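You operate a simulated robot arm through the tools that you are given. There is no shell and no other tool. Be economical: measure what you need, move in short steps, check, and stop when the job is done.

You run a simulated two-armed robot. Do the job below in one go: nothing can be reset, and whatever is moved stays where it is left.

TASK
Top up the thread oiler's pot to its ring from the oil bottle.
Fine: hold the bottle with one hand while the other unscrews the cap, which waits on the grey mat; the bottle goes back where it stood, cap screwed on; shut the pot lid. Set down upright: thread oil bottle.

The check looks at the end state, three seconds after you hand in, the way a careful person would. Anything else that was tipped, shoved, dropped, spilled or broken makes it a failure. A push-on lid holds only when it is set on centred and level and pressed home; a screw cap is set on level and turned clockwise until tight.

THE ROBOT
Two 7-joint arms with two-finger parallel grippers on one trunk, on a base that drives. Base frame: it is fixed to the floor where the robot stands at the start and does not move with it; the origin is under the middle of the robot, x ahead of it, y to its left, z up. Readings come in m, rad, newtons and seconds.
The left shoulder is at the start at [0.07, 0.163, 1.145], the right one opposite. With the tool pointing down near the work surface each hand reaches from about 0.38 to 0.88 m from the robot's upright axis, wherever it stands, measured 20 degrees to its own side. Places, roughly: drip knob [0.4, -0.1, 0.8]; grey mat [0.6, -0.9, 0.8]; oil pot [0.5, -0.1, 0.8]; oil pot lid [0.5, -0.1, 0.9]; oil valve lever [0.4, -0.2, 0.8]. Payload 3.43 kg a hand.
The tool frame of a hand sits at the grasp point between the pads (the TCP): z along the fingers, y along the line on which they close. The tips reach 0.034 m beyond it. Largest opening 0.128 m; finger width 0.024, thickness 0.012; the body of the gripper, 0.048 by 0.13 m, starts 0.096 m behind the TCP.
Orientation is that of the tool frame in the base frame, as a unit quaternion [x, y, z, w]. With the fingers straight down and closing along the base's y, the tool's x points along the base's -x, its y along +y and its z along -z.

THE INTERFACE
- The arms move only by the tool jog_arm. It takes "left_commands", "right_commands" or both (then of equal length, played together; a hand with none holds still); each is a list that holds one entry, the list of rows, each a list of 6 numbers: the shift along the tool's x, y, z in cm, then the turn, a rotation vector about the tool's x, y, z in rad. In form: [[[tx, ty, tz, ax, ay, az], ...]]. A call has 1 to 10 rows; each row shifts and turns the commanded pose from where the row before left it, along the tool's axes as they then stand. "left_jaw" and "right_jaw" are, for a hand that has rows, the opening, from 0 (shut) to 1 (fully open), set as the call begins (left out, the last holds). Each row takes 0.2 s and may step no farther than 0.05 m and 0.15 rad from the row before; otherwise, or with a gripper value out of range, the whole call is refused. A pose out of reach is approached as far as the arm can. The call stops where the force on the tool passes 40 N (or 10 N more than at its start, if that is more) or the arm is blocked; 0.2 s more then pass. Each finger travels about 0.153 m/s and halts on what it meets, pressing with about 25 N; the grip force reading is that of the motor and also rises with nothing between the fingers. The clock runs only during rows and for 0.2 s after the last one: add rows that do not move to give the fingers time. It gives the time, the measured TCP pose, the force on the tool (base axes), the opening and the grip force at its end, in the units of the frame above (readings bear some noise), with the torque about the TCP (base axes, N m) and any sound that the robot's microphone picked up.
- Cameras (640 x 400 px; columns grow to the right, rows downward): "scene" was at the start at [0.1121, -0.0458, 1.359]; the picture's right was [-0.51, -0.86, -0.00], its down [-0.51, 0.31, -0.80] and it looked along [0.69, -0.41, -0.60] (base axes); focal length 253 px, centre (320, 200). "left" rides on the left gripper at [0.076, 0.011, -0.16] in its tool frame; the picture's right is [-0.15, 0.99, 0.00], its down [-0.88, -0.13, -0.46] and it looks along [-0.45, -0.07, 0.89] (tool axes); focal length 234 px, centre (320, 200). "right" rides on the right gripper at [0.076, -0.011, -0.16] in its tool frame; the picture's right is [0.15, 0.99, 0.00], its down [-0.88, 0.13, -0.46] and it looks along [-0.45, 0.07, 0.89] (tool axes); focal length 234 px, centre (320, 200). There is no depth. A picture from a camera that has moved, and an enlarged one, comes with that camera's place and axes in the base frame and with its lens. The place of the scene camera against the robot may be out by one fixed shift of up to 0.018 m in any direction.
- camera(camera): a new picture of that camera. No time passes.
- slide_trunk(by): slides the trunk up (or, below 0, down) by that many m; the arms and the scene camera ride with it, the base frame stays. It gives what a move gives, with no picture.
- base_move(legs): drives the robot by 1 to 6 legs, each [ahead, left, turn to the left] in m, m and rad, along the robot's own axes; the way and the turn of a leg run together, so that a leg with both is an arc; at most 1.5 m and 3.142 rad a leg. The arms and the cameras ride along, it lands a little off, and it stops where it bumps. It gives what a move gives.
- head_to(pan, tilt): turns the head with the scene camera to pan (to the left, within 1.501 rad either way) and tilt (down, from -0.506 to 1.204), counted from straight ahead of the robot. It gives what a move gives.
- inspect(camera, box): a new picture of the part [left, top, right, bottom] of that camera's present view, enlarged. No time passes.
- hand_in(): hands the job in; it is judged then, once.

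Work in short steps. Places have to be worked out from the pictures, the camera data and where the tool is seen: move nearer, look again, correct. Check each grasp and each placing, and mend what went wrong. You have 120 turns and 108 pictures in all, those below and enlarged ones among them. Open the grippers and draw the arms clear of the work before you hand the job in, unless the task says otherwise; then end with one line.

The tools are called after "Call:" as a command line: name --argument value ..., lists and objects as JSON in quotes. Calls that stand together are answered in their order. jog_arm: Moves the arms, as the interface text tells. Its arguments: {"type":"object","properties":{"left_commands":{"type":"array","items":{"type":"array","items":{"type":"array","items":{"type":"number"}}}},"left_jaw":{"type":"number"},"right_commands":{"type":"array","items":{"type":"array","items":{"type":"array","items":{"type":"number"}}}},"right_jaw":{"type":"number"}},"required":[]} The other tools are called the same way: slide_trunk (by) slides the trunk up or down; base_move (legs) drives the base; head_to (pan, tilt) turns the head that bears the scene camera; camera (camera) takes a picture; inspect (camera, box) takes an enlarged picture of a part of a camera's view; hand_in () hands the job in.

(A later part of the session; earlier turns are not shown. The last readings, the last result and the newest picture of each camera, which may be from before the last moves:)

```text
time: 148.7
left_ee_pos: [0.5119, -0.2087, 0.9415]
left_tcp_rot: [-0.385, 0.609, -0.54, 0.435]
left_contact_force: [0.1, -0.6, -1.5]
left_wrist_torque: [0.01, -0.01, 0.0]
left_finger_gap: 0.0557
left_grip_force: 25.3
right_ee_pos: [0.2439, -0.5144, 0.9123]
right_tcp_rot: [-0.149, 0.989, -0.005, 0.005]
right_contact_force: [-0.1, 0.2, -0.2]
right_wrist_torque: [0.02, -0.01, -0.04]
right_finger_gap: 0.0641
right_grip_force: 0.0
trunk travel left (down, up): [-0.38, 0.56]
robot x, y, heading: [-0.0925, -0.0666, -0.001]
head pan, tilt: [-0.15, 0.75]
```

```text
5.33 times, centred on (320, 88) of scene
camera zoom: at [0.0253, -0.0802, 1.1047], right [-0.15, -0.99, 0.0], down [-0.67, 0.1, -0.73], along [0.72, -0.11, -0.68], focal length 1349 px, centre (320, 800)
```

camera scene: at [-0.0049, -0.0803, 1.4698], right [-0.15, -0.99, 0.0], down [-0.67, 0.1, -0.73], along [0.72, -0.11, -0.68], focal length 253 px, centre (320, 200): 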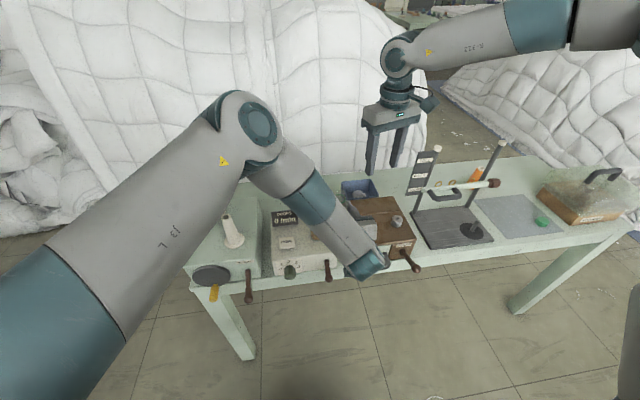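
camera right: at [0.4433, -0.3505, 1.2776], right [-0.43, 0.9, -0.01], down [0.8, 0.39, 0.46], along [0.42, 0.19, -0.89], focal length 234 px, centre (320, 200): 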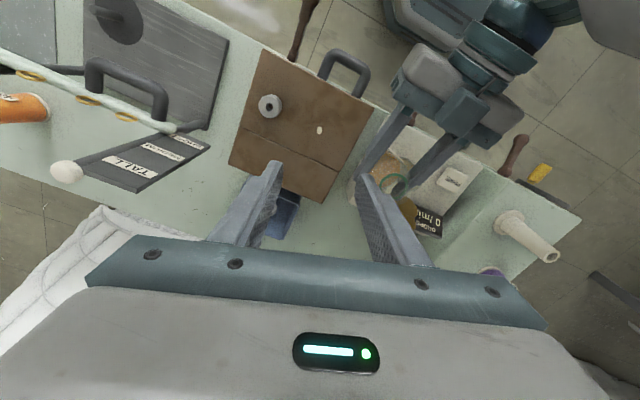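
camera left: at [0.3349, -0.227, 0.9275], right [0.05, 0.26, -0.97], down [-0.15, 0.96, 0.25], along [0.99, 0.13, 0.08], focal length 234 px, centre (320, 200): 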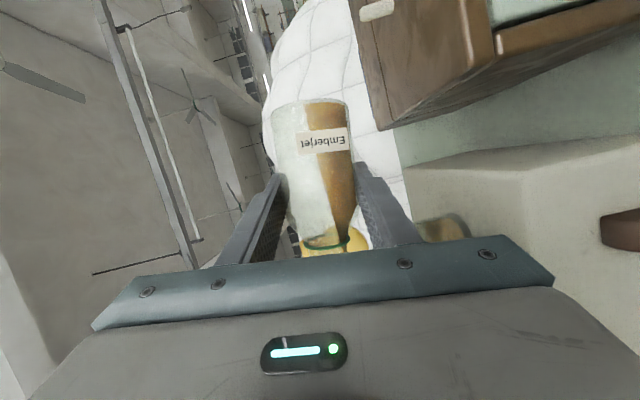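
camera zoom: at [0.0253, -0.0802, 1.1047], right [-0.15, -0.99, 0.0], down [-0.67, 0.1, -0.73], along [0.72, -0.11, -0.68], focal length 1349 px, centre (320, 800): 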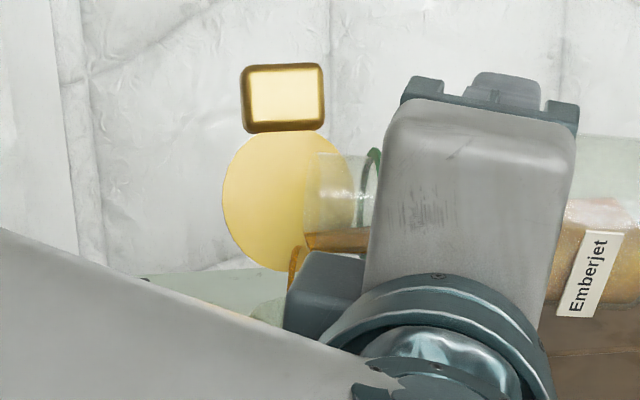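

It is pouring: the stream falls from the lip within the pot, about 5 mm from its axis. I'll tip back quickly to check the level.

Call:
jog_arm --left_commands '[[[0, 0, 0, -0.0467, 0, 0.1362], [0, 0, 0, -0.0467, 0, 0.1362], [0, 0, 0, -0.0467, 0, 0.1362]]]'

Call:
inspect --camera "left" --box '[260, 80, 560, 270]'

```text
time: 149.5
left_ee_pos: [0.5102, -0.2089, 0.9417]
left_tcp_rot: [-0.282, 0.712, -0.394, 0.509]
left_contact_force: [1.2, -0.6, -1.6]
left_wrist_torque: [0.01, 0.0, 0.01]
left_finger_gap: 0.0555
left_grip_force: 24.7
right_ee_pos: [0.2442, -0.515, 0.9121]
right_tcp_rot: [-0.147, 0.989, -0.006, 0.005]
right_contact_force: [0.4, -0.1, 0.4]
right_wrist_torque: [-0.01, 0.01, 0.0]
right_finger_gap: 0.064
right_grip_force: 0.1
trunk travel left (down, up): [-0.38, 0.56]
robot x, y, heading: [-0.0912, -0.069, -0.007]
head pan, tilt: [-0.15, 0.75]
```

```text
2.11 times, centred on (410, 175) of left
camera zoom: at [0.3341, -0.2198, 0.9213], right [0.05, 0.64, -0.77], down [-0.14, 0.76, 0.63], along [0.99, 0.08, 0.13], focal length 493 px, centre (130, 253)
```

zoom: 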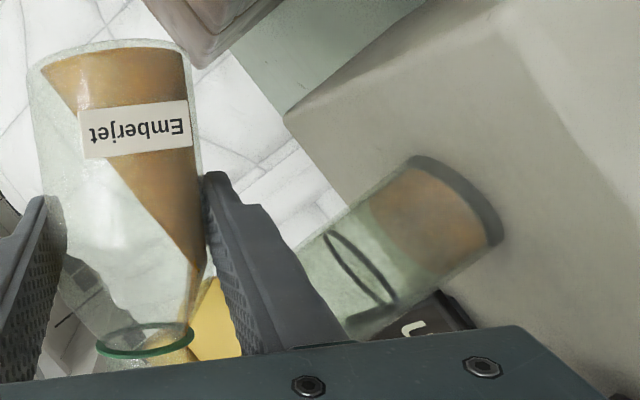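

The level has barely changed yet (surface ~65 px from the bottom, ring ~120 px). I'll tip again to the pouring angle, hold 1.4 s, tip back and measure.

Call:
jog_arm --left_commands '[[[0, 0, 0, 0.0467, 0, -0.1362], [0, 0, 0, 0.0467, 0, -0.1362], [0, 0, 0, 0.0467, 0, -0.1362], [0, 0, 0, 0, 0, 0], [0, 0, 0, 0, 0, 0], [0, 0, 0, 0, 0, 0], [0, 0, 0, 0, 0, 0], [0, 0, 0, 0, 0, 0], [0, 0, 0, 0, 0, 0]]]'

Call:
jog_arm --left_commands '[[[0, 0, 0, -0.0467, 0, 0.1362], [0, 0, 0, -0.0467, 0, 0.1362], [0, 0, 0, -0.0467, 0, 0.1362]]]'

Call:
inspect --camera "left" --box '[260, 80, 560, 270]'

```text
time: 151.5
left_ee_pos: [0.5114, -0.2086, 0.9407]
left_tcp_rot: [-0.385, 0.609, -0.539, 0.436]
left_contact_force: [0.3, 0.4, -1.3]
left_wrist_torque: [0.05, 0.01, 0.02]
left_finger_gap: 0.0556
left_grip_force: 25.0
right_ee_pos: [0.2434, -0.5144, 0.9126]
right_tcp_rot: [-0.149, 0.989, -0.006, 0.004]
right_contact_force: [0.4, -0.7, -0.1]
right_wrist_torque: [0.0, -0.01, -0.01]
right_finger_gap: 0.0639
right_grip_force: 0.1
trunk travel left (down, up): [-0.38, 0.56]
robot x, y, heading: [-0.0919, -0.0706, -0.001]
head pan, tilt: [-0.15, 0.75]
```

```text
time: 152.3
left_ee_pos: [0.5109, -0.2099, 0.9427]
left_tcp_rot: [-0.283, 0.711, -0.396, 0.508]
left_contact_force: [1.0, 0.0, -1.4]
left_wrist_torque: [0.01, 0.02, -0.02]
left_finger_gap: 0.0556
left_grip_force: 25.1
right_ee_pos: [0.2443, -0.5144, 0.9134]
right_tcp_rot: [-0.147, 0.989, -0.005, 0.005]
right_contact_force: [0.2, 0.0, 0.5]
right_wrist_torque: [-0.01, -0.01, -0.02]
right_finger_gap: 0.0638
right_grip_force: 0.1
trunk travel left (down, up): [-0.38, 0.56]
robot x, y, heading: [-0.0956, -0.0653, 0.001]
head pan, tilt: [-0.15, 0.75]
```

```text
2.11 times, centred on (410, 175) of left
camera zoom: at [0.3345, -0.2202, 0.9216], right [0.05, 0.64, -0.77], down [-0.14, 0.76, 0.63], along [0.99, 0.08, 0.13], focal length 493 px, centre (130, 253)
```

zoom: 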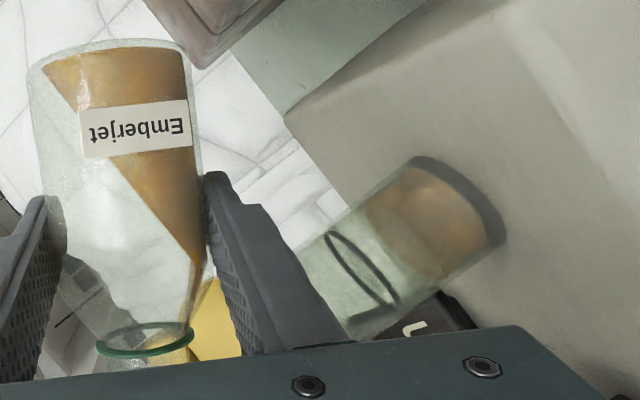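

The level rose about 7 px; roughly 40 px remain to the ring. I'll tip slightly further (1.50 rad), hold about 2.4 s, then measure again.

Call:
jog_arm --left_commands '[[[0, 0, 0, 0.0467, 0, -0.1362], [0, 0, 0, 0.0467, 0, -0.1362], [0, 0, 0, 0.0467, 0, -0.1362], [0, 0, 0, 0.0195, 0, -0.0567], [0, 0, 0, 0, 0, 0], [0, 0, 0, 0, 0, 0], [0, 0, 0, 0, 0, 0], [0, 0, 0, 0, 0, 0], [0, 0, 0, 0, 0, 0], [0, 0, 0, 0, 0, 0]]]'

Call:
jog_arm --left_commands '[[[0, 0, 0, 0, 0, 0], [0, 0, 0, 0, 0, 0], [0, 0, 0, 0, 0, 0], [0, 0, 0, 0, 0, 0], [0, 0, 0, -0.0195, 0, 0.0567], [0, 0, 0, -0.0467, 0, 0.1362], [0, 0, 0, -0.0467, 0, 0.1362], [0, 0, 0, -0.0467, 0, 0.1362]]]'

Call:
inspect --camera "left" --box '[260, 80, 560, 270]'

```text
time: 154.5
left_ee_pos: [0.5114, -0.2094, 0.9411]
left_tcp_rot: [-0.399, 0.593, -0.558, 0.422]
left_contact_force: [0.1, -0.5, -0.5]
left_wrist_torque: [0.03, -0.01, -0.04]
left_finger_gap: 0.0556
left_grip_force: 25.1
right_ee_pos: [0.2448, -0.5151, 0.9127]
right_tcp_rot: [-0.147, 0.989, -0.007, 0.004]
right_contact_force: [0.3, -0.5, 0.2]
right_wrist_torque: [0.01, 0.03, -0.04]
right_finger_gap: 0.064
right_grip_force: 0.1
trunk travel left (down, up): [-0.38, 0.56]
robot x, y, heading: [-0.0911, -0.0661, 0.003]
head pan, tilt: [-0.15, 0.75]
```

```text
time: 156.3
left_ee_pos: [0.51, -0.2095, 0.9417]
left_tcp_rot: [-0.282, 0.711, -0.396, 0.508]
left_contact_force: [0.2, 0.2, -1.6]
left_wrist_torque: [0.05, 0.01, -0.02]
left_finger_gap: 0.0555
left_grip_force: 24.9
right_ee_pos: [0.2441, -0.5148, 0.9128]
right_tcp_rot: [-0.148, 0.989, -0.007, 0.004]
right_contact_force: [-0.4, -0.2, -0.4]
right_wrist_torque: [-0.04, 0.04, -0.04]
right_finger_gap: 0.0642
right_grip_force: 0.1
trunk travel left (down, up): [-0.38, 0.56]
robot x, y, heading: [-0.0953, -0.0663, 0.002]
head pan, tilt: [-0.15, 0.75]
```

```text
2.11 times, centred on (410, 175) of left
camera zoom: at [0.3344, -0.2202, 0.9212], right [0.05, 0.64, -0.77], down [-0.15, 0.76, 0.63], along [0.99, 0.08, 0.13], focal length 493 px, centre (130, 253)
```

zoom: 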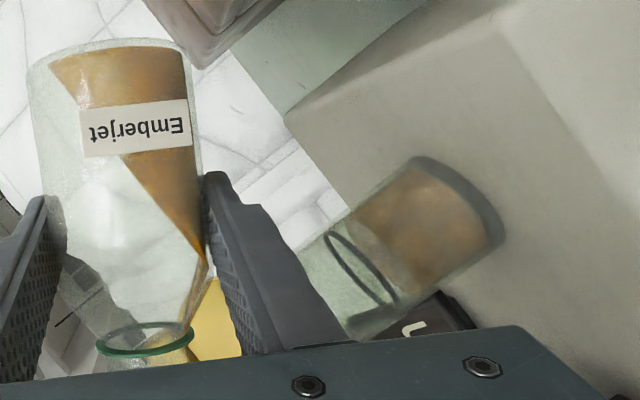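

Good, about 18 px gained; ~22 px remain. Repeat the same pour.

Call:
jog_arm --left_commands '[[[0, 0, 0, 0.0467, 0, -0.1362], [0, 0, 0, 0.0467, 0, -0.1362], [0, 0, 0, 0.0467, 0, -0.1362], [0, 0, 0, 0.0195, 0, -0.0567], [0, 0, 0, 0, 0, 0], [0, 0, 0, 0, 0, 0], [0, 0, 0, 0, 0, 0], [0, 0, 0, 0, 0, 0], [0, 0, 0, 0, 0, 0], [0, 0, 0, 0, 0, 0]]]'

Call:
jog_arm --left_commands '[[[0, 0, 0, 0, 0, 0], [0, 0, 0, 0, 0, 0], [0, 0, 0, 0, 0, 0], [0, 0, 0, 0, 0, 0], [0, 0, 0, -0.0195, 0, 0.0567], [0, 0, 0, -0.0467, 0, 0.1362], [0, 0, 0, -0.0467, 0, 0.1362], [0, 0, 0, -0.0467, 0, 0.1362]]]'

Call:
inspect --camera "left" --box '[380, 140, 520, 250]'

```text
time: 158.5
left_ee_pos: [0.511, -0.2094, 0.9407]
left_tcp_rot: [-0.398, 0.593, -0.557, 0.423]
left_contact_force: [0.4, -0.4, -1.1]
left_wrist_torque: [0.04, 0.01, -0.01]
left_finger_gap: 0.0559
left_grip_force: 25.0
right_ee_pos: [0.2442, -0.5161, 0.9124]
right_tcp_rot: [-0.148, 0.989, -0.006, 0.004]
right_contact_force: [-0.7, -0.4, -0.2]
right_wrist_torque: [0.06, 0.02, 0.0]
right_finger_gap: 0.0639
right_grip_force: 0.1
trunk travel left (down, up): [-0.38, 0.56]
robot x, y, heading: [-0.0917, -0.0662, -0.004]
head pan, tilt: [-0.15, 0.75]
```

```text
time: 160.3
left_ee_pos: [0.5111, -0.2095, 0.9399]
left_tcp_rot: [-0.282, 0.711, -0.396, 0.508]
left_contact_force: [-0.5, -0.1, -1.8]
left_wrist_torque: [0.02, 0.04, -0.01]
left_finger_gap: 0.0557
left_grip_force: 25.2
right_ee_pos: [0.244, -0.5151, 0.9119]
right_tcp_rot: [-0.148, 0.989, -0.005, 0.004]
right_contact_force: [-0.1, -0.1, 0.2]
right_wrist_torque: [-0.02, 0.03, 0.01]
right_finger_gap: 0.0639
right_grip_force: 0.0
trunk travel left (down, up): [-0.38, 0.56]
robot x, y, heading: [-0.0918, -0.0666, -0.005]
head pan, tilt: [-0.15, 0.75]
```

```text
3.64 times, centred on (450, 195) of left
camera zoom: at [0.3346, -0.2203, 0.921], right [0.05, 0.64, -0.77], down [-0.15, 0.76, 0.63], along [0.99, 0.08, 0.13], focal length 852 px, centre (-153, 218)
```

zoom: 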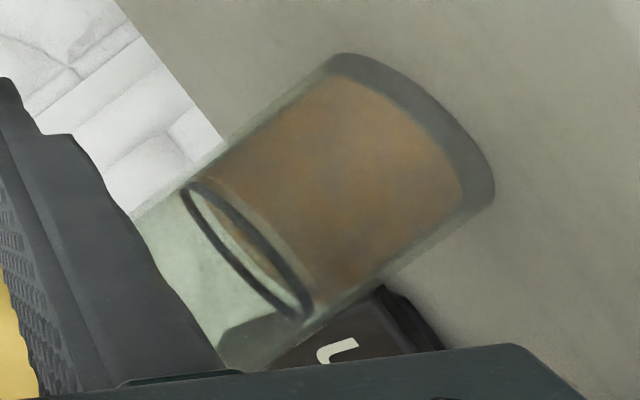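

The level is now about 2–3 mm below the ring. A short final pour: same angle, about 0.6 s hold.

Call:
jog_arm --left_commands '[[[0, 0, 0, 0.0467, 0, -0.1362], [0, 0, 0, 0.0467, 0, -0.1362], [0, 0, 0, 0.0467, 0, -0.1362], [0, 0, 0, 0.0195, 0, -0.0567], [0, 0, 0, 0, 0, 0], [0, 0, 0, 0, 0, 0], [0, 0, 0, -0.0195, 0, 0.0567], [0, 0, 0, -0.0467, 0, 0.1362], [0, 0, 0, -0.0467, 0, 0.1362], [0, 0, 0, -0.0467, 0, 0.1362]]]'

Call:
inspect --camera "left" --box '[380, 140, 520, 250]'

```text
time: 162.5
left_ee_pos: [0.5118, -0.2091, 0.942]
left_tcp_rot: [-0.282, 0.711, -0.395, 0.509]
left_contact_force: [0.5, 0.7, -1.5]
left_wrist_torque: [0.01, -0.01, 0.0]
left_finger_gap: 0.0559
left_grip_force: 25.2
right_ee_pos: [0.2436, -0.5144, 0.913]
right_tcp_rot: [-0.148, 0.989, -0.005, 0.003]
right_contact_force: [-0.3, 0.8, -0.4]
right_wrist_torque: [-0.01, 0.03, 0.01]
right_finger_gap: 0.0638
right_grip_force: 0.0
trunk travel left (down, up): [-0.38, 0.56]
robot x, y, heading: [-0.0933, -0.0697, -0.006]
head pan, tilt: [-0.15, 0.75]
```

```text
3.64 times, centred on (450, 195) of left
camera zoom: at [0.3349, -0.2199, 0.921], right [0.05, 0.64, -0.77], down [-0.15, 0.76, 0.63], along [0.99, 0.08, 0.13], focal length 852 px, centre (-153, 218)
```

zoom: 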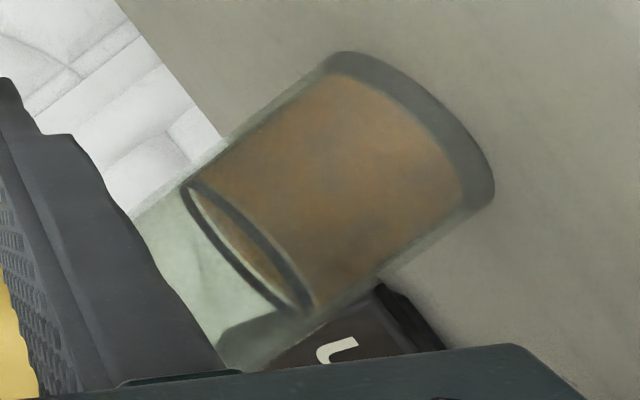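

The level is at the ring. I'll bring the bottle back upright (shifting 1 cm away from the lid) and lift it.

Call:
jog_arm --left_commands '[[[0.8, -0.54, 0.27, -0.0467, 0, 0.1362], [0, 0, 0, -0.0467, 0, 0.1362], [0, 0, 0, -0.0467, 0, 0.1362], [0, 0, 0, -0.0467, 0, 0.1362], [0, 0, 0, -0.0467, 0, 0.1362], [0, 0, 0, -0.0467, 0, 0.1362], [0, 0, 0, -0.0467, 0, 0.1362], [-3.8, 0, -1.3, 0, 0, 0], [-3.8, 0, -1.3, 0, 0, 0], [-2.8, 0, -4, 0, 0, 0]]]'

Call:
slide_trunk --by 0.1

Call:
inspect --camera "left" --box '[220, 0, 480, 200]'

```text
time: 164.7
left_ee_pos: [0.4779, -0.2186, 1.0644]
left_tcp_rot: [-0.002, 0.813, -0.004, 0.582]
left_contact_force: [0.4, -0.2, -1.8]
left_wrist_torque: [0.02, -0.01, 0.03]
left_finger_gap: 0.0556
left_grip_force: 25.2
right_ee_pos: [0.2425, -0.5142, 0.9135]
right_tcp_rot: [-0.148, 0.989, -0.006, 0.005]
right_contact_force: [-0.3, 0.0, 0.5]
right_wrist_torque: [0.03, 0.01, 0.03]
right_finger_gap: 0.0641
right_grip_force: 0.1
trunk travel left (down, up): [-0.38, 0.56]
robot x, y, heading: [-0.0962, -0.0669, 0.0]
head pan, tilt: [-0.15, 0.75]
```

```text
time: 166.0
left_ee_pos: [0.4803, -0.2187, 1.1622]
left_tcp_rot: [-0.004, 0.814, -0.003, 0.58]
left_contact_force: [0.9, 0.0, -1.4]
left_wrist_torque: [0.0, 0.02, 0.0]
left_finger_gap: 0.0558
left_grip_force: 25.0
right_ee_pos: [0.2446, -0.515, 1.0134]
right_tcp_rot: [-0.148, 0.989, -0.005, 0.005]
right_contact_force: [-0.4, 1.0, -0.7]
right_wrist_torque: [0.01, 0.0, 0.02]
right_finger_gap: 0.064
right_grip_force: 0.1
trunk travel left (down, up): [-0.48, 0.46]
robot x, y, heading: [-0.0963, -0.0652, -0.001]
head pan, tilt: [-0.15, 0.75]
```

```text
2.00 times, centred on (350, 100) of left
camera zoom: at [0.3045, -0.2078, 1.1423], right [0.05, 0.99, 0.13], down [-0.14, -0.12, 0.98], along [0.99, -0.07, 0.14], focal length 468 px, centre (260, 400)
```

zoom: 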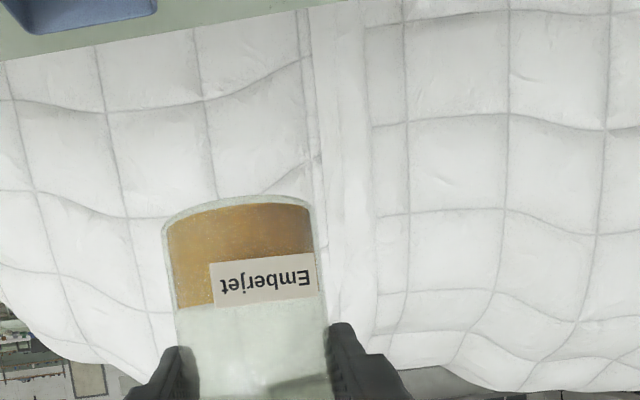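

The bottle is upright and high (that view missed the pot). Now I restore the uncapping configuration: trunk +0.065 m, then drive 3 cm back and 0.685 m right.

Call:
slide_trunk --by 0.065

Call:
base_move --legs '[[-0.03, 0, 0], [0, -0.686, 0]]'

```text
time: 167.0
left_ee_pos: [0.4805, -0.2192, 1.227]
left_tcp_rot: [-0.004, 0.814, -0.003, 0.581]
left_contact_force: [-0.6, 0.1, -1.2]
left_wrist_torque: [-0.01, 0.0, 0.0]
left_finger_gap: 0.0557
left_grip_force: 25.1
right_ee_pos: [0.2446, -0.514, 1.077]
right_tcp_rot: [-0.149, 0.989, -0.005, 0.005]
right_contact_force: [-0.6, 0.3, 0.5]
right_wrist_torque: [0.01, 0.03, -0.01]
right_finger_gap: 0.0641
right_grip_force: 0.0
trunk travel left (down, up): [-0.545, 0.395]
robot x, y, heading: [-0.0932, -0.0699, 0.003]
head pan, tilt: [-0.15, 0.75]
```

```text
time: 171.2
left_ee_pos: [0.449, -0.894, 1.2277]
left_tcp_rot: [-0.003, 0.814, -0.004, 0.581]
left_contact_force: [0.0, 0.5, -1.5]
left_wrist_torque: [-0.01, 0.03, -0.03]
left_finger_gap: 0.0556
left_grip_force: 24.9
right_ee_pos: [0.2124, -1.19, 1.0768]
right_tcp_rot: [-0.147, 0.989, -0.005, 0.004]
right_contact_force: [-0.1, 0.2, -0.3]
right_wrist_torque: [-0.03, 0.01, 0.01]
right_finger_gap: 0.064
right_grip_force: 0.1
trunk travel left (down, up): [-0.545, 0.395]
robot x, y, heading: [-0.1292, -0.7435, 0.002]
head pan, tilt: [-0.15, 0.75]
```

In position. I'll lower the bottle to its uncapping place and bring the right hand over the cap on the mat together, on separated paths.

Call:
jog_arm --left_commands '[[[4.56, -0.08, 0.93, 0, 0, 0], [4.56, -0.08, 0.93, 0, 0, 0], [4.56, -0.08, 0.93, 0, 0, 0], [4.56, -0.08, 0.93, 0, 0, 0], [4.56, -0.08, 0.93, 0, 0, 0], [4.56, -0.08, 0.93, 0, 0, 0], [4.56, -0.08, 0.93, 0, 0, 0], [4.56, -0.08, 0.93, 0, 0, 0], [0, 0, 0, 0, 0, 0], [0, 0, 0, 0, 0, 0]]]' --right_commands '[[[-4.29, 1.15, 0, 0, 0, 0], [-4.29, 1.15, 0, 0, 0, 0], [-4.29, 1.15, 0, 0, 0, 0], [-4.29, 1.15, 0, 0, 0, 0], [-4.29, 1.15, 0, 0, 0, 0], [-4.29, 1.15, 0, 0, 0, 0], [-4.29, 1.15, 0, 0, 0, 0], [-4.29, 1.15, 0, 0, 0, 0], [0, 0, 4.5, 0, 0, 0], [0, 0, 4.5, 0, 0, 0]]]'

Call:
jog_arm --right_commands '[[[0, 0, 4, 0, 0, 0], [0, 0, 2, 0, 0, 0], [0, 0, 0, 0, 0, 0]]]'

Call:
camera --camera "right"

```text
time: 173.4
left_ee_pos: [0.4008, -0.9034, 0.8574]
left_tcp_rot: [-0.002, 0.815, -0.004, 0.58]
left_contact_force: [-0.3, -0.1, -1.9]
left_wrist_torque: [-0.02, 0.04, -0.01]
left_finger_gap: 0.0556
left_grip_force: 25.2
right_ee_pos: [0.5176, -1.0039, 0.9867]
right_tcp_rot: [-0.147, 0.989, -0.005, 0.003]
right_contact_force: [0.7, -0.1, -0.4]
right_wrist_torque: [0.03, 0.02, 0.01]
right_finger_gap: 0.0638
right_grip_force: 0.1
trunk travel left (down, up): [-0.545, 0.395]
robot x, y, heading: [-0.1264, -0.7413, -0.0]
head pan, tilt: [-0.15, 0.75]
```

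```text
time: 174.2
left_ee_pos: [0.3999, -0.9023, 0.8582]
left_tcp_rot: [-0.003, 0.814, -0.004, 0.581]
left_contact_force: [-1.0, -0.6, -1.3]
left_wrist_torque: [0.02, 0.01, 0.01]
left_finger_gap: 0.0557
left_grip_force: 25.0
right_ee_pos: [0.5168, -1.0034, 0.9306]
right_tcp_rot: [-0.148, 0.989, -0.005, 0.004]
right_contact_force: [-0.7, 0.2, 0.7]
right_wrist_torque: [0.01, 0.03, 0.01]
right_finger_gap: 0.0639
right_grip_force: 0.1
trunk travel left (down, up): [-0.545, 0.395]
robot x, y, heading: [-0.1272, -0.7389, -0.006]
head pan, tilt: [-0.15, 0.75]
```

```text
10 pictures are left
camera right: at [0.4461, -1.0348, 1.0888], right [-0.43, 0.9, -0.01], down [0.8, 0.39, 0.46], along [0.42, 0.19, -0.89], focal length 234 px, centre (320, 200)
```

right: 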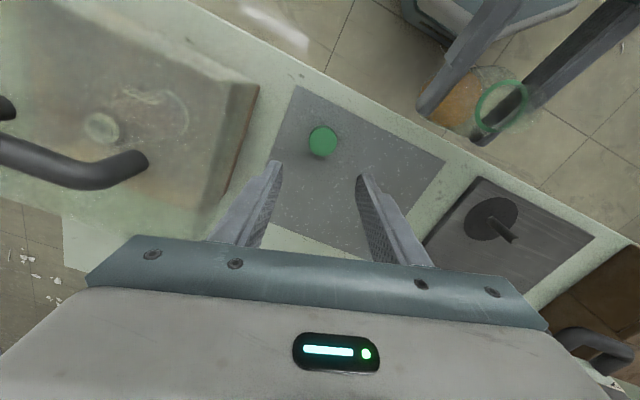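

The cap is at about (0.511, -1.004). I'll descend on it to the same grip height (TCP z 0.803) and close.

Call:
jog_arm --right_commands '[[[0.45, 0, 4, 0, 0, 0], [0, 0, 4, 0, 0, 0], [0, 0, 3, 0, 0, 0], [0, 0, 1.5, 0, 0, 0], [0, 0, 0, 0, 0, 0]]]'

Call:
jog_arm --right_commands '[[[0, 0, 0, 0, 0, 0], [0, 0, 0, 0, 0, 0], [0, 0, 0, 0, 0, 0]]]' --right_jaw 0.1

```text
time: 175.4
left_ee_pos: [0.4002, -0.9043, 0.858]
left_tcp_rot: [-0.002, 0.814, -0.005, 0.581]
left_contact_force: [0.1, 1.7, -1.9]
left_wrist_torque: [0.01, -0.02, 0.01]
left_finger_gap: 0.0555
left_grip_force: 24.9
right_ee_pos: [0.5129, -1.007, 0.8053]
right_tcp_rot: [-0.147, 0.989, -0.006, 0.005]
right_contact_force: [-0.2, -0.5, 0.0]
right_wrist_torque: [-0.01, 0.01, 0.01]
right_finger_gap: 0.0641
right_grip_force: 0.0
trunk travel left (down, up): [-0.545, 0.395]
robot x, y, heading: [-0.1272, -0.7398, -0.002]
head pan, tilt: [-0.15, 0.75]
```

```text
time: 176.2
left_ee_pos: [0.4005, -0.9024, 0.857]
left_tcp_rot: [-0.003, 0.814, -0.004, 0.581]
left_contact_force: [-0.4, 0.5, -0.4]
left_wrist_torque: [-0.03, 0.01, -0.01]
left_finger_gap: 0.0556
left_grip_force: 25.1
right_ee_pos: [0.5124, -1.008, 0.8056]
right_tcp_rot: [-0.148, 0.989, -0.006, 0.004]
right_contact_force: [0.2, -0.2, 0.2]
right_wrist_torque: [0.03, 0.01, 0.01]
right_finger_gap: 0.0364
right_grip_force: 25.3
trunk travel left (down, up): [-0.545, 0.395]
robot x, y, heading: [-0.1262, -0.7406, -0.004]
head pan, tilt: [-0.15, 0.75]
```

The cap is gripped. I'll lift it, carry it over the bottle mouth at (0.407, -0.905), turn to yaw ≈-0.75, and look.

Call:
jog_arm --right_commands '[[[0, 0, -4.8, 0, 0, 0], [0, 0, -4.8, 0, 0, 0], [0, 0, -4.8, 0, 0, 0], [0, 0, -4.8, 0, 0, 0], [1.77, 3.24, 0, 0, 0, 0], [1.77, 3.24, 0, 0, 0, 0], [1.77, 3.24, 0, 0, 0, 0], [1.77, 3.24, 0, 0, 0, 0], [0, 0, 0, 0, 0, -0.15], [0, 0, 0, 0, 0, -0.15]]]'

Call:
jog_arm --right_commands '[[[0, 0, 1.5, 0, 0, -0.15], [0, 0, 0, 0, 0, 0]]]'

Call:
inspect --camera "right" --box '[220, 90, 420, 240]'

```text
time: 178.4
left_ee_pos: [0.3989, -0.9034, 0.8575]
left_tcp_rot: [-0.002, 0.815, -0.004, 0.58]
left_contact_force: [-0.1, 0.3, -0.5]
left_wrist_torque: [-0.01, 0.03, 0.04]
left_finger_gap: 0.0557
left_grip_force: 24.2
right_ee_pos: [0.4038, -0.9, 0.9931]
right_tcp_rot: [-0.295, 0.955, -0.006, 0.003]
right_contact_force: [0.6, -1.2, 0.1]
right_wrist_torque: [0.07, 0.0, 0.04]
right_finger_gap: 0.0362
right_grip_force: 24.7
trunk travel left (down, up): [-0.545, 0.395]
robot x, y, heading: [-0.1249, -0.7425, -0.002]
head pan, tilt: [-0.15, 0.75]
```

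```text
time: 179.0
left_ee_pos: [0.4002, -0.9032, 0.8586]
left_tcp_rot: [-0.002, 0.814, -0.004, 0.58]
left_contact_force: [-0.1, -0.6, -1.5]
left_wrist_torque: [0.0, 0.01, -0.01]
left_finger_gap: 0.0559
left_grip_force: 25.0
right_ee_pos: [0.4037, -0.9005, 0.9786]
right_tcp_rot: [-0.365, 0.931, -0.006, 0.002]
right_contact_force: [-0.7, -0.3, 0.8]
right_wrist_torque: [0.0, -0.01, 0.03]
right_finger_gap: 0.0364
right_grip_force: 25.1
trunk travel left (down, up): [-0.545, 0.395]
robot x, y, heading: [-0.1266, -0.7442, -0.005]
head pan, tilt: [-0.15, 0.75]
```

```text
2.67 times, centred on (320, 165) of right
camera zoom: at [0.3552, -0.9592, 1.1376], right [-0.78, 0.63, -0.01], down [0.55, 0.7, 0.45], along [0.29, 0.35, -0.89], focal length 624 px, centre (320, 293)
```

zoom: 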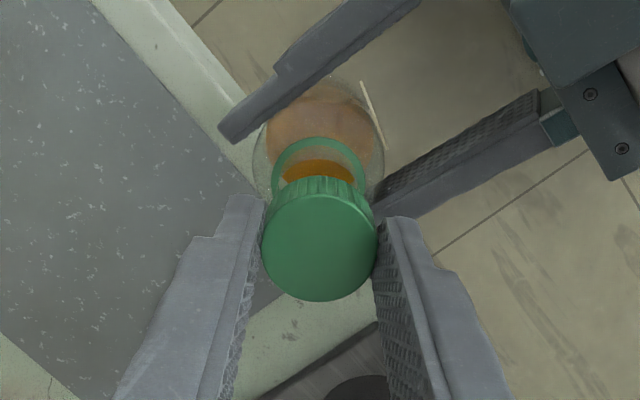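

The cap sits about 4 mm off toward the far side. I'll correct that and lower to first contact.

Call:
jog_arm --right_commands '[[[0.39, -0.05, 0, 0, 0, 0], [0, 0, 0.8, 0, 0, 0], [0, 0, 0.7, 0, 0, 0], [0, 0, 0.5, 0, 0, 0]]]'

Call:
jog_arm --right_commands '[[[0, 0, 0.3, 0, 0, 0], [0, 0, 0.3, 0, 0, 0]]]'

Call:
inspect --camera "right" --box '[220, 90, 420, 240]'

```text
time: 180.0
left_ee_pos: [0.4001, -0.9037, 0.8564]
left_tcp_rot: [-0.003, 0.815, -0.004, 0.579]
left_contact_force: [0.0, -1.0, -4.7]
left_wrist_torque: [0.01, 0.1, 0.0]
left_finger_gap: 0.0557
left_grip_force: 25.2
right_ee_pos: [0.4014, -0.9041, 0.9581]
right_tcp_rot: [-0.365, 0.931, -0.006, 0.004]
right_contact_force: [-0.7, 0.8, 3.2]
right_wrist_torque: [0.02, -0.04, 0.05]
right_finger_gap: 0.0363
right_grip_force: 25.1
trunk travel left (down, up): [-0.545, 0.395]
robot x, y, heading: [-0.1287, -0.7388, -0.003]
head pan, tilt: [-0.15, 0.75]
```

```text
time: 180.6
left_ee_pos: [0.401, -0.9024, 0.8564]
left_tcp_rot: [-0.003, 0.814, -0.004, 0.58]
left_contact_force: [-1.1, 0.0, -1.4]
left_wrist_torque: [-0.03, -0.09, 0.0]
left_finger_gap: 0.0557
left_grip_force: 24.7
right_ee_pos: [0.4031, -0.904, 0.9524]
right_tcp_rot: [-0.365, 0.931, -0.006, 0.002]
right_contact_force: [1.0, -0.1, 0.0]
right_wrist_torque: [-0.03, -0.06, 0.0]
right_finger_gap: 0.0364
right_grip_force: 25.1
trunk travel left (down, up): [-0.545, 0.395]
robot x, y, heading: [-0.1255, -0.7406, -0.001]
head pan, tilt: [-0.15, 0.75]
```

```text
2.67 times, centred on (320, 165) of right
camera zoom: at [0.353, -0.9629, 1.1115], right [-0.78, 0.63, -0.01], down [0.55, 0.7, 0.45], along [0.29, 0.35, -0.89], focal length 624 px, centre (320, 293)
```

zoom: 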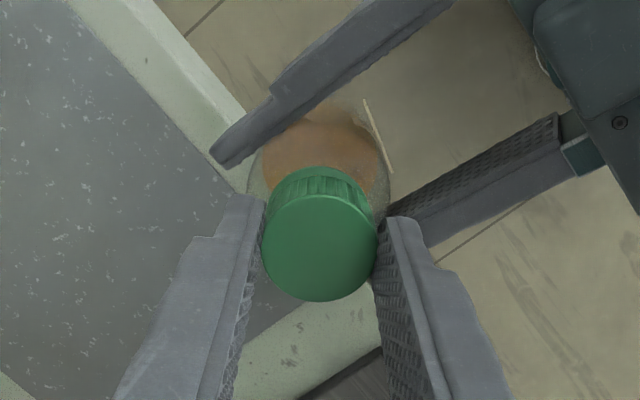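

The cap slid onto the neck with almost no force. Lowering further to contact.

Call:
jog_arm --right_commands '[[[0, 0, 0.3, 0, 0, 0], [0, 0, 0.3, 0, 0, 0]]]'

Call:
jog_arm --right_commands '[[[0, 0, 0.2, 0, 0, 0], [0, 0, 0.2, 0, 0, 0]]]'

```text
time: 181.2
left_ee_pos: [0.4003, -0.9035, 0.8589]
left_tcp_rot: [-0.003, 0.814, -0.004, 0.581]
left_contact_force: [-4.3, -4.1, -1.0]
left_wrist_torque: [-0.03, -0.37, 0.0]
left_finger_gap: 0.0558
left_grip_force: 25.0
right_ee_pos: [0.403, -0.9044, 0.9474]
right_tcp_rot: [-0.365, 0.931, -0.007, 0.003]
right_contact_force: [4.4, 3.1, -0.6]
right_wrist_torque: [0.34, -0.02, 0.02]
right_finger_gap: 0.0366
right_grip_force: 25.1
trunk travel left (down, up): [-0.545, 0.395]
robot x, y, heading: [-0.1274, -0.74, -0.007]
head pan, tilt: [-0.15, 0.75]
```

```text
time: 181.8
left_ee_pos: [0.3979, -0.9029, 0.8561]
left_tcp_rot: [-0.002, 0.815, -0.003, 0.579]
left_contact_force: [-2.6, -5.9, -15.5]
left_wrist_torque: [0.17, -0.3, -0.02]
left_finger_gap: 0.0556
left_grip_force: 25.7
right_ee_pos: [0.4033, -0.9031, 0.9433]
right_tcp_rot: [-0.365, 0.931, -0.006, 0.004]
right_contact_force: [3.2, 5.4, 14.2]
right_wrist_torque: [0.24, 0.09, 0.0]
right_finger_gap: 0.0362
right_grip_force: 24.9
trunk travel left (down, up): [-0.545, 0.395]
robot x, y, heading: [-0.1269, -0.7415, -0.006]
head pan, tilt: [-0.15, 0.75]
```

Contact at 14 N with the cap seated on the thread. Now I screw clockwise with slight down-pressure.

Call:
jog_arm --right_commands '[[[0, 0, 0.01, 0, 0, 0.15], [0, 0, 0.01, 0, 0, 0.15], [0, 0, 0.01, 0, 0, 0.15], [0, 0, 0.01, 0, 0, 0.15], [0, 0, 0.01, 0, 0, 0.15], [0, 0, 0.01, 0, 0, 0.15], [0, 0, 0.01, 0, 0, 0.15], [0, 0, 0.01, 0, 0, 0.15]]]'

Call:
jog_arm --right_commands '[[[0, 0, 0.01, 0, 0, 0.15], [0, 0, 0.01, 0, 0, 0.15], [0, 0, 0.01, 0, 0, 0.15], [0, 0, 0.01, 0, 0, 0.15], [0, 0, 0.01, 0, 0, 0.15], [0, 0, 0.01, 0, 0, 0.15], [0, 0, 0.01, 0, 0, 0.15], [0, 0, 0.01, 0, 0, 0.15]]]'

```text
time: 183.6
left_ee_pos: [0.4, -0.903, 0.857]
left_tcp_rot: [-0.003, 0.815, -0.004, 0.58]
left_contact_force: [0.8, -20.7, -19.6]
left_wrist_torque: [0.92, 0.03, -0.09]
left_finger_gap: 0.0559
left_grip_force: 24.5
right_ee_pos: [0.403, -0.9024, 0.9419]
right_tcp_rot: [0.226, 0.974, -0.002, 0.006]
right_contact_force: [-1.2, 20.9, 18.7]
right_wrist_torque: [0.74, 0.09, 0.01]
right_finger_gap: 0.0364
right_grip_force: 25.2
trunk travel left (down, up): [-0.545, 0.395]
robot x, y, heading: [-0.1267, -0.7416, -0.002]
head pan, tilt: [-0.15, 0.75]
```

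```text
time: 185.4
left_ee_pos: [0.4003, -0.9031, 0.8576]
left_tcp_rot: [-0.002, 0.814, -0.004, 0.581]
left_contact_force: [-14.2, -23.6, -5.8]
left_wrist_torque: [0.93, -0.58, -0.15]
left_finger_gap: 0.0565
left_grip_force: 24.7
right_ee_pos: [0.4027, -0.9035, 0.941]
right_tcp_rot: [0.737, 0.676, 0.002, 0.006]
right_contact_force: [13.7, 22.0, 3.6]
right_wrist_torque: [0.99, -0.57, 0.09]
right_finger_gap: 0.0361
right_grip_force: 24.9
trunk travel left (down, up): [-0.545, 0.395]
robot x, y, heading: [-0.1272, -0.7379, -0.007]
head pan, tilt: [-0.15, 0.75]
```

Vertical force dropped as it turned, so the thread is biting. Now regrip cycles: open, turn back 2.4 rad, close, tighten again.

Call:
jog_arm --right_commands '[[[0, 0, 0, 0, 0, 0], [0, 0, 0, 0, 0, 0], [0, 0, 0, 0, 0, -0.15], [0, 0, 0, 0, 0, -0.15], [0, 0, 0, 0, 0, -0.15], [0, 0, 0, 0, 0, -0.15], [0, 0, 0, 0, 0, -0.15], [0, 0, 0, 0, 0, -0.15], [0, 0, 0, 0, 0, -0.15], [0, 0, 0, 0, 0, -0.15]]]' --right_jaw 0.5

Call:
jog_arm --right_commands '[[[0, 0, 0, 0, 0, -0.15], [0, 0, 0, 0, 0, -0.15], [0, 0, 0, 0, 0, -0.15], [0, 0, 0, 0, 0, -0.15], [0, 0, 0, 0, 0, -0.15], [0, 0, 0, 0, 0, -0.15], [0, 0, 0, 0, 0, -0.15], [0, 0, 0, 0, 0, -0.15]]]'

Call:
inspect --camera "right" --box '[220, 90, 420, 240]'

```text
time: 187.6
left_ee_pos: [0.3993, -0.9039, 0.8585]
left_tcp_rot: [-0.003, 0.814, -0.004, 0.581]
left_contact_force: [0.2, 0.2, -1.3]
left_wrist_torque: [-0.01, 0.02, 0.0]
left_finger_gap: 0.0558
left_grip_force: 24.5
right_ee_pos: [0.4037, -0.9034, 0.9413]
right_tcp_rot: [0.224, 0.975, -0.004, 0.004]
right_contact_force: [0.2, 0.4, 0.0]
right_wrist_torque: [0.0, 0.04, 0.02]
right_finger_gap: 0.0638
right_grip_force: 0.1
trunk travel left (down, up): [-0.545, 0.395]
robot x, y, heading: [-0.1258, -0.7432, 0.0]
head pan, tilt: [-0.15, 0.75]
```

```text
time: 189.4
left_ee_pos: [0.3991, -0.9029, 0.8588]
left_tcp_rot: [-0.002, 0.814, -0.004, 0.581]
left_contact_force: [0.1, -0.1, -0.8]
left_wrist_torque: [0.01, 0.03, -0.01]
left_finger_gap: 0.0555
left_grip_force: 25.2
right_ee_pos: [0.4037, -0.9042, 0.9406]
right_tcp_rot: [-0.366, 0.93, -0.007, 0.003]
right_contact_force: [-0.8, -0.5, 0.3]
right_wrist_torque: [-0.04, 0.0, 0.01]
right_finger_gap: 0.0639
right_grip_force: 0.1
trunk travel left (down, up): [-0.545, 0.395]
robot x, y, heading: [-0.124, -0.7444, 0.002]
head pan, tilt: [-0.15, 0.75]
```

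```text
2.67 times, centred on (320, 165) of right
camera zoom: at [0.3535, -0.9632, 1.0996], right [-0.78, 0.62, -0.01], down [0.55, 0.7, 0.45], along [0.29, 0.35, -0.89], focal length 624 px, centre (320, 293)
```

zoom: 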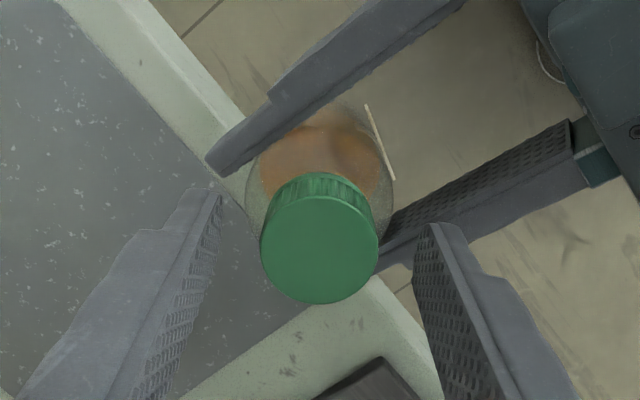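

The cap sits level and centred. I'll lower the hand 2 mm, close and tighten 2.4 rad, then another full cycle.

Call:
jog_arm --right_commands '[[[0, 0, 0.2, 0, 0, 0], [0, 0, 0, 0, 0, 0], [0, 0, 0, 0, 0, 0]]]' --right_jaw 0.1

Call:
jog_arm --right_commands '[[[0, 0, 0.01, 0, 0, 0.15], [0, 0, 0.01, 0, 0, 0.15], [0, 0, 0.01, 0, 0, 0.15], [0, 0, 0.01, 0, 0, 0.15], [0, 0, 0.01, 0, 0, 0.15], [0, 0, 0.01, 0, 0, 0.15], [0, 0, 0.01, 0, 0, 0.15], [0, 0, 0.01, 0, 0, 0.15]]]'

Call:
jog_arm --right_commands '[[[0, 0, 0.01, 0, 0, 0.15], [0, 0, 0.01, 0, 0, 0.15], [0, 0, 0.01, 0, 0, 0.15], [0, 0, 0.01, 0, 0, 0.15], [0, 0, 0.01, 0, 0, 0.15], [0, 0, 0.01, 0, 0, 0.15], [0, 0, 0.01, 0, 0, 0.15], [0, 0, 0.01, 0, 0, 0.15]]]'

Call:
jog_arm --right_commands '[[[0, 0, 0, 0, 0, 0], [0, 0, 0, 0, 0, 0], [0, 0, 0, 0, 0, -0.15], [0, 0, 0, 0, 0, -0.15], [0, 0, 0, 0, 0, -0.15], [0, 0, 0, 0, 0, -0.15], [0, 0, 0, 0, 0, -0.15], [0, 0, 0, 0, 0, -0.15], [0, 0, 0, 0, 0, -0.15], [0, 0, 0, 0, 0, -0.15]]]' --right_jaw 0.5

Call:
jog_arm --right_commands '[[[0, 0, 0, 0, 0, -0.15], [0, 0, 0, 0, 0, -0.15], [0, 0, 0, 0, 0, -0.15], [0, 0, 0, 0, 0, -0.15], [0, 0, 0, 0, 0, -0.15], [0, 0, 0, 0, 0, -0.15], [0, 0, 0, 0, 0, -0.15], [0, 0, 0, 0, 0, -0.15]]]'

```text
time: 190.2
left_ee_pos: [0.4007, -0.9036, 0.8574]
left_tcp_rot: [-0.003, 0.814, -0.004, 0.581]
left_contact_force: [4.0, 0.0, -7.6]
left_wrist_torque: [-0.05, 0.2, -0.02]
left_finger_gap: 0.0555
left_grip_force: 25.1
right_ee_pos: [0.4031, -0.9038, 0.9392]
right_tcp_rot: [-0.365, 0.931, -0.006, 0.003]
right_contact_force: [-4.6, -0.9, 6.1]
right_wrist_torque: [-0.02, 0.16, 0.0]
right_finger_gap: 0.0365
right_grip_force: 25.2
trunk travel left (down, up): [-0.545, 0.395]
robot x, y, heading: [-0.1245, -0.738, -0.001]
head pan, tilt: [-0.15, 0.75]
```

```text
time: 192.0
left_ee_pos: [0.3997, -0.9043, 0.8583]
left_tcp_rot: [-0.003, 0.814, -0.004, 0.581]
left_contact_force: [9.6, -21.7, -10.5]
left_wrist_torque: [0.89, 0.34, -0.07]
left_finger_gap: 0.0557
left_grip_force: 25.0
right_ee_pos: [0.4032, -0.9044, 0.9386]
right_tcp_rot: [0.226, 0.974, -0.002, 0.006]
right_contact_force: [-9.7, 22.2, 8.7]
right_wrist_torque: [0.8, 0.44, 0.01]
right_finger_gap: 0.0358
right_grip_force: 25.4
trunk travel left (down, up): [-0.545, 0.395]
robot x, y, heading: [-0.1286, -0.7403, -0.001]
head pan, tilt: [-0.15, 0.75]
```

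```text
time: 193.8
left_ee_pos: [0.3991, -0.9028, 0.8562]
left_tcp_rot: [-0.002, 0.815, -0.003, 0.58]
left_contact_force: [-9.7, -10.2, -12.7]
left_wrist_torque: [0.49, -0.46, -0.52]
left_finger_gap: 0.0559
left_grip_force: 24.7
right_ee_pos: [0.4024, -0.9058, 0.9379]
right_tcp_rot: [0.737, 0.676, 0.002, 0.008]
right_contact_force: [10.1, 9.8, 11.8]
right_wrist_torque: [0.35, -0.27, 0.47]
right_finger_gap: 0.0363
right_grip_force: 24.7
trunk travel left (down, up): [-0.545, 0.395]
robot x, y, heading: [-0.1293, -0.7397, -0.003]
head pan, tilt: [-0.15, 0.75]
```

```text
time: 196.0
left_ee_pos: [0.4001, -0.9028, 0.8573]
left_tcp_rot: [-0.003, 0.814, -0.004, 0.58]
left_contact_force: [0.6, 0.0, -1.1]
left_wrist_torque: [0.0, 0.0, 0.0]
left_finger_gap: 0.0557
left_grip_force: 25.3
right_ee_pos: [0.4033, -0.9044, 0.938]
right_tcp_rot: [0.224, 0.975, -0.003, 0.007]
right_contact_force: [0.6, -0.6, 0.4]
right_wrist_torque: [0.0, 0.01, 0.04]
right_finger_gap: 0.064
right_grip_force: 0.0
trunk travel left (down, up): [-0.545, 0.395]
robot x, y, heading: [-0.1263, -0.7393, -0.005]
head pan, tilt: [-0.15, 0.75]
```

```text
time: 197.8
left_ee_pos: [0.4, -0.903, 0.8591]
left_tcp_rot: [-0.002, 0.814, -0.005, 0.581]
left_contact_force: [-0.8, 0.3, -1.2]
left_wrist_torque: [-0.01, 0.04, 0.0]
left_finger_gap: 0.0559
left_grip_force: 25.3
right_ee_pos: [0.4031, -0.9042, 0.9375]
right_tcp_rot: [-0.366, 0.931, -0.007, 0.003]
right_contact_force: [1.0, 0.2, -0.5]
right_wrist_torque: [-0.01, 0.01, 0.03]
right_finger_gap: 0.0641
right_grip_force: 0.1
trunk travel left (down, up): [-0.545, 0.395]
robot x, y, heading: [-0.127, -0.7378, -0.003]
head pan, tilt: [-0.15, 0.75]
```

Torque rose to 0.47 N·m at the end, so the cap is getting tight. One more short turn to confirm.

Call:
jog_arm --right_commands '[[[0, 0, 0, 0, 0, 0], [0, 0, 0, 0, 0, 0], [0, 0, 0, 0, 0, 0]]]' --right_jaw 0.1

Call:
jog_arm --right_commands '[[[0, 0, 0, 0, 0, 0.15], [0, 0, 0, 0, 0, 0.15], [0, 0, 0, 0, 0, 0.15], [0, 0, 0, 0, 0, 0.15], [0, 0, 0, 0, 0, 0.15], [0, 0, 0, 0, 0, 0.15]]]'

Call:
inspect --camera "left" --box '[240, 90, 400, 270]'

```text
time: 198.6
left_ee_pos: [0.4008, -0.9027, 0.8568]
left_tcp_rot: [-0.003, 0.814, -0.004, 0.581]
left_contact_force: [-1.1, 0.1, -1.9]
left_wrist_torque: [0.03, -0.05, -0.06]
left_finger_gap: 0.0557
left_grip_force: 25.0
right_ee_pos: [0.403, -0.9038, 0.937]
right_tcp_rot: [-0.365, 0.931, -0.007, 0.003]
right_contact_force: [-0.3, 0.2, 0.3]
right_wrist_torque: [-0.04, 0.03, 0.08]
right_finger_gap: 0.0363
right_grip_force: 25.0
trunk travel left (down, up): [-0.545, 0.395]
robot x, y, heading: [-0.1244, -0.7413, -0.004]
head pan, tilt: [-0.15, 0.75]
```

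```text
time: 200.0
left_ee_pos: [0.3991, -0.903, 0.8585]
left_tcp_rot: [-0.002, 0.814, -0.005, 0.581]
left_contact_force: [6.3, -12.4, -1.6]
left_wrist_torque: [0.48, 0.26, -0.65]
left_finger_gap: 0.0559
left_grip_force: 25.2
right_ee_pos: [0.4028, -0.9037, 0.937]
right_tcp_rot: [0.077, 0.997, -0.004, 0.004]
right_contact_force: [-5.7, 12.7, 0.1]
right_wrist_torque: [0.48, 0.24, 0.63]
right_finger_gap: 0.0362
right_grip_force: 24.6
trunk travel left (down, up): [-0.545, 0.395]
robot x, y, heading: [-0.128, -0.7403, -0.005]
head pan, tilt: [-0.15, 0.75]
```

```text
2.22 times, centred on (320, 180) of left
camera zoom: at [0.2239, -0.8925, 0.8383], right [0.05, 0.99, 0.13], down [-0.14, -0.12, 0.98], along [0.99, -0.07, 0.14], focal length 520 px, centre (320, 244)
```

zoom: 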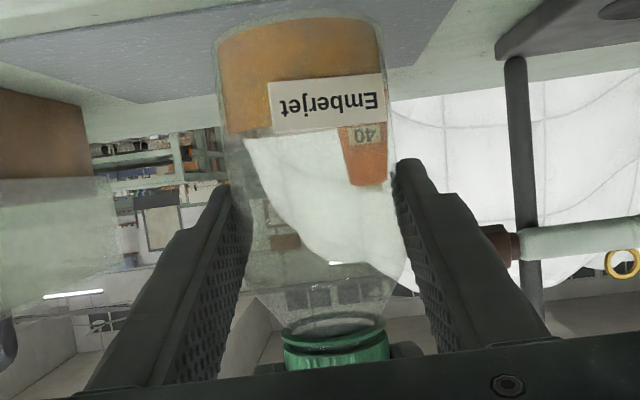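

Torque is 0.63 N·m, with the cap down on its collar: tight. I'll release, lift the right hand off and draw it back to the right.

Call:
jog_arm --right_commands '[[[0, 0, 0, 0, 0, 0], [0, 0, 0, 0, 0, 0], [0, 0, -4, 0, 0, 0], [0, 0, -4, 0, 0, 0], [0, 0, -4, 0, 0, 0], [0, 0, -4, 0, 0, 0]]]' --right_jaw 0.6

Call:
jog_arm --right_commands '[[[2, -4, 0, 0, 0, 0], [2, -4, 0, 0, 0, 0], [2, -4, 0, 0, 0, 0], [2, -4, 0, 0, 0, 0], [2, -4, 0, 0, 0, 0], [2, -4, 0, 0, 0, 0], [2, -4, 0, 0, 0, 0]]]'

Call:
slide_trunk --by 0.05

```text
time: 201.4
left_ee_pos: [0.3999, -0.9029, 0.8579]
left_tcp_rot: [-0.003, 0.814, -0.004, 0.581]
left_contact_force: [-0.3, 0.4, -1.4]
left_wrist_torque: [0.01, 0.04, 0.02]
left_finger_gap: 0.0556
left_grip_force: 25.1
right_ee_pos: [0.3984, -0.9052, 1.0989]
right_tcp_rot: [0.077, 0.997, -0.004, 0.004]
right_contact_force: [0.6, 0.1, 0.1]
right_wrist_torque: [-0.01, -0.03, 0.01]
right_finger_gap: 0.0768
right_grip_force: 0.1
trunk travel left (down, up): [-0.545, 0.395]
robot x, y, heading: [-0.1269, -0.7412, -0.001]
head pan, tilt: [-0.15, 0.75]
```

```text
time: 203.0
left_ee_pos: [0.3995, -0.9051, 0.8585]
left_tcp_rot: [-0.002, 0.814, -0.003, 0.582]
left_contact_force: [-1.1, 0.0, -2.2]
left_wrist_torque: [0.02, 0.02, -0.01]
left_finger_gap: 0.0554
left_grip_force: 25.2
right_ee_pos: [0.2171, -1.1639, 1.0971]
right_tcp_rot: [0.075, 0.997, -0.003, 0.006]
right_contact_force: [-0.3, -0.5, 0.3]
right_wrist_torque: [-0.01, 0.02, -0.02]
right_finger_gap: 0.0769
right_grip_force: 0.1
trunk travel left (down, up): [-0.545, 0.395]
robot x, y, heading: [-0.1266, -0.7406, -0.006]
head pan, tilt: [-0.15, 0.75]
```

```text
time: 203.9
left_ee_pos: [0.4006, -0.9033, 0.908]
left_tcp_rot: [-0.002, 0.814, -0.004, 0.581]
left_contact_force: [0.2, 0.2, -1.9]
left_wrist_torque: [-0.01, 0.0, -0.02]
left_finger_gap: 0.0559
left_grip_force: 24.9
right_ee_pos: [0.2179, -1.162, 1.1473]
right_tcp_rot: [0.077, 0.997, -0.003, 0.004]
right_contact_force: [-1.0, -0.7, 0.5]
right_wrist_torque: [0.0, 0.0, -0.02]
right_finger_gap: 0.0772
right_grip_force: 0.0
trunk travel left (down, up): [-0.595, 0.345]
robot x, y, heading: [-0.1275, -0.7408, -0.0]
head pan, tilt: [-0.15, 0.75]
```

Now I raise the left hand 15 cm, lower the trunk 19 cm, and carry the bottle forward over its original spot.

Call:
jog_arm --left_commands '[[[-4.7, 0, -1.62, 0, 0, 0], [-4.7, 0, -1.62, 0, 0, 0], [-4.7, 0, -1.62, 0, 0, 0]]]'

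Call:
slide_trunk --by -0.19

Call:
jog_arm --left_commands '[[[-0.78, 0.48, 3.67, 0, 0, 0], [-0.78, 0.48, 3.67, 0, 0, 0], [-0.78, 0.48, 3.67, 0, 0, 0], [-0.78, 0.48, 3.67, 0, 0, 0], [0, 0, 0, 0, 0, 0]]]'

```text
time: 204.7
left_ee_pos: [0.3976, -0.8998, 1.0624]
left_tcp_rot: [-0.003, 0.814, -0.004, 0.581]
left_contact_force: [0.6, 0.5, -1.9]
left_wrist_torque: [0.05, -0.03, -0.03]
left_finger_gap: 0.0557
left_grip_force: 25.1
right_ee_pos: [0.2174, -1.1601, 1.1485]
right_tcp_rot: [0.077, 0.997, -0.005, 0.006]
right_contact_force: [-0.5, 0.1, 0.4]
right_wrist_torque: [-0.02, -0.08, 0.02]
right_finger_gap: 0.0768
right_grip_force: 0.0
trunk travel left (down, up): [-0.595, 0.345]
robot x, y, heading: [-0.1279, -0.7392, -0.002]
head pan, tilt: [-0.15, 0.75]
```

```text
time: 206.8
left_ee_pos: [0.3992, -0.8996, 0.8711]
left_tcp_rot: [-0.003, 0.814, -0.004, 0.58]
left_contact_force: [0.6, 0.3, -1.8]
left_wrist_torque: [0.0, 0.04, 0.0]
left_finger_gap: 0.0557
left_grip_force: 25.0
right_ee_pos: [0.2192, -1.1615, 0.9573]
right_tcp_rot: [0.077, 0.997, -0.005, 0.006]
right_contact_force: [0.3, 0.2, -0.3]
right_wrist_torque: [-0.01, 0.01, -0.02]
right_finger_gap: 0.0767
right_grip_force: 0.1
trunk travel left (down, up): [-0.405, 0.535]
robot x, y, heading: [-0.1265, -0.742, -0.006]
head pan, tilt: [-0.15, 0.75]
```

```text
time: 208.0
left_ee_pos: [0.5467, -0.8803, 0.8554]
left_tcp_rot: [-0.003, 0.814, -0.004, 0.581]
left_contact_force: [-0.4, -0.6, -1.6]
left_wrist_torque: [0.03, 0.0, 0.0]
left_finger_gap: 0.0556
left_grip_force: 25.0
right_ee_pos: [0.2178, -1.16, 0.9568]
right_tcp_rot: [0.076, 0.997, -0.004, 0.006]
right_contact_force: [0.7, -0.8, -0.2]
right_wrist_torque: [0.0, 0.01, -0.02]
right_finger_gap: 0.0768
right_grip_force: 0.1
trunk travel left (down, up): [-0.405, 0.535]
robot x, y, heading: [-0.1255, -0.7424, 0.0]
head pan, tilt: [-0.15, 0.75]
```

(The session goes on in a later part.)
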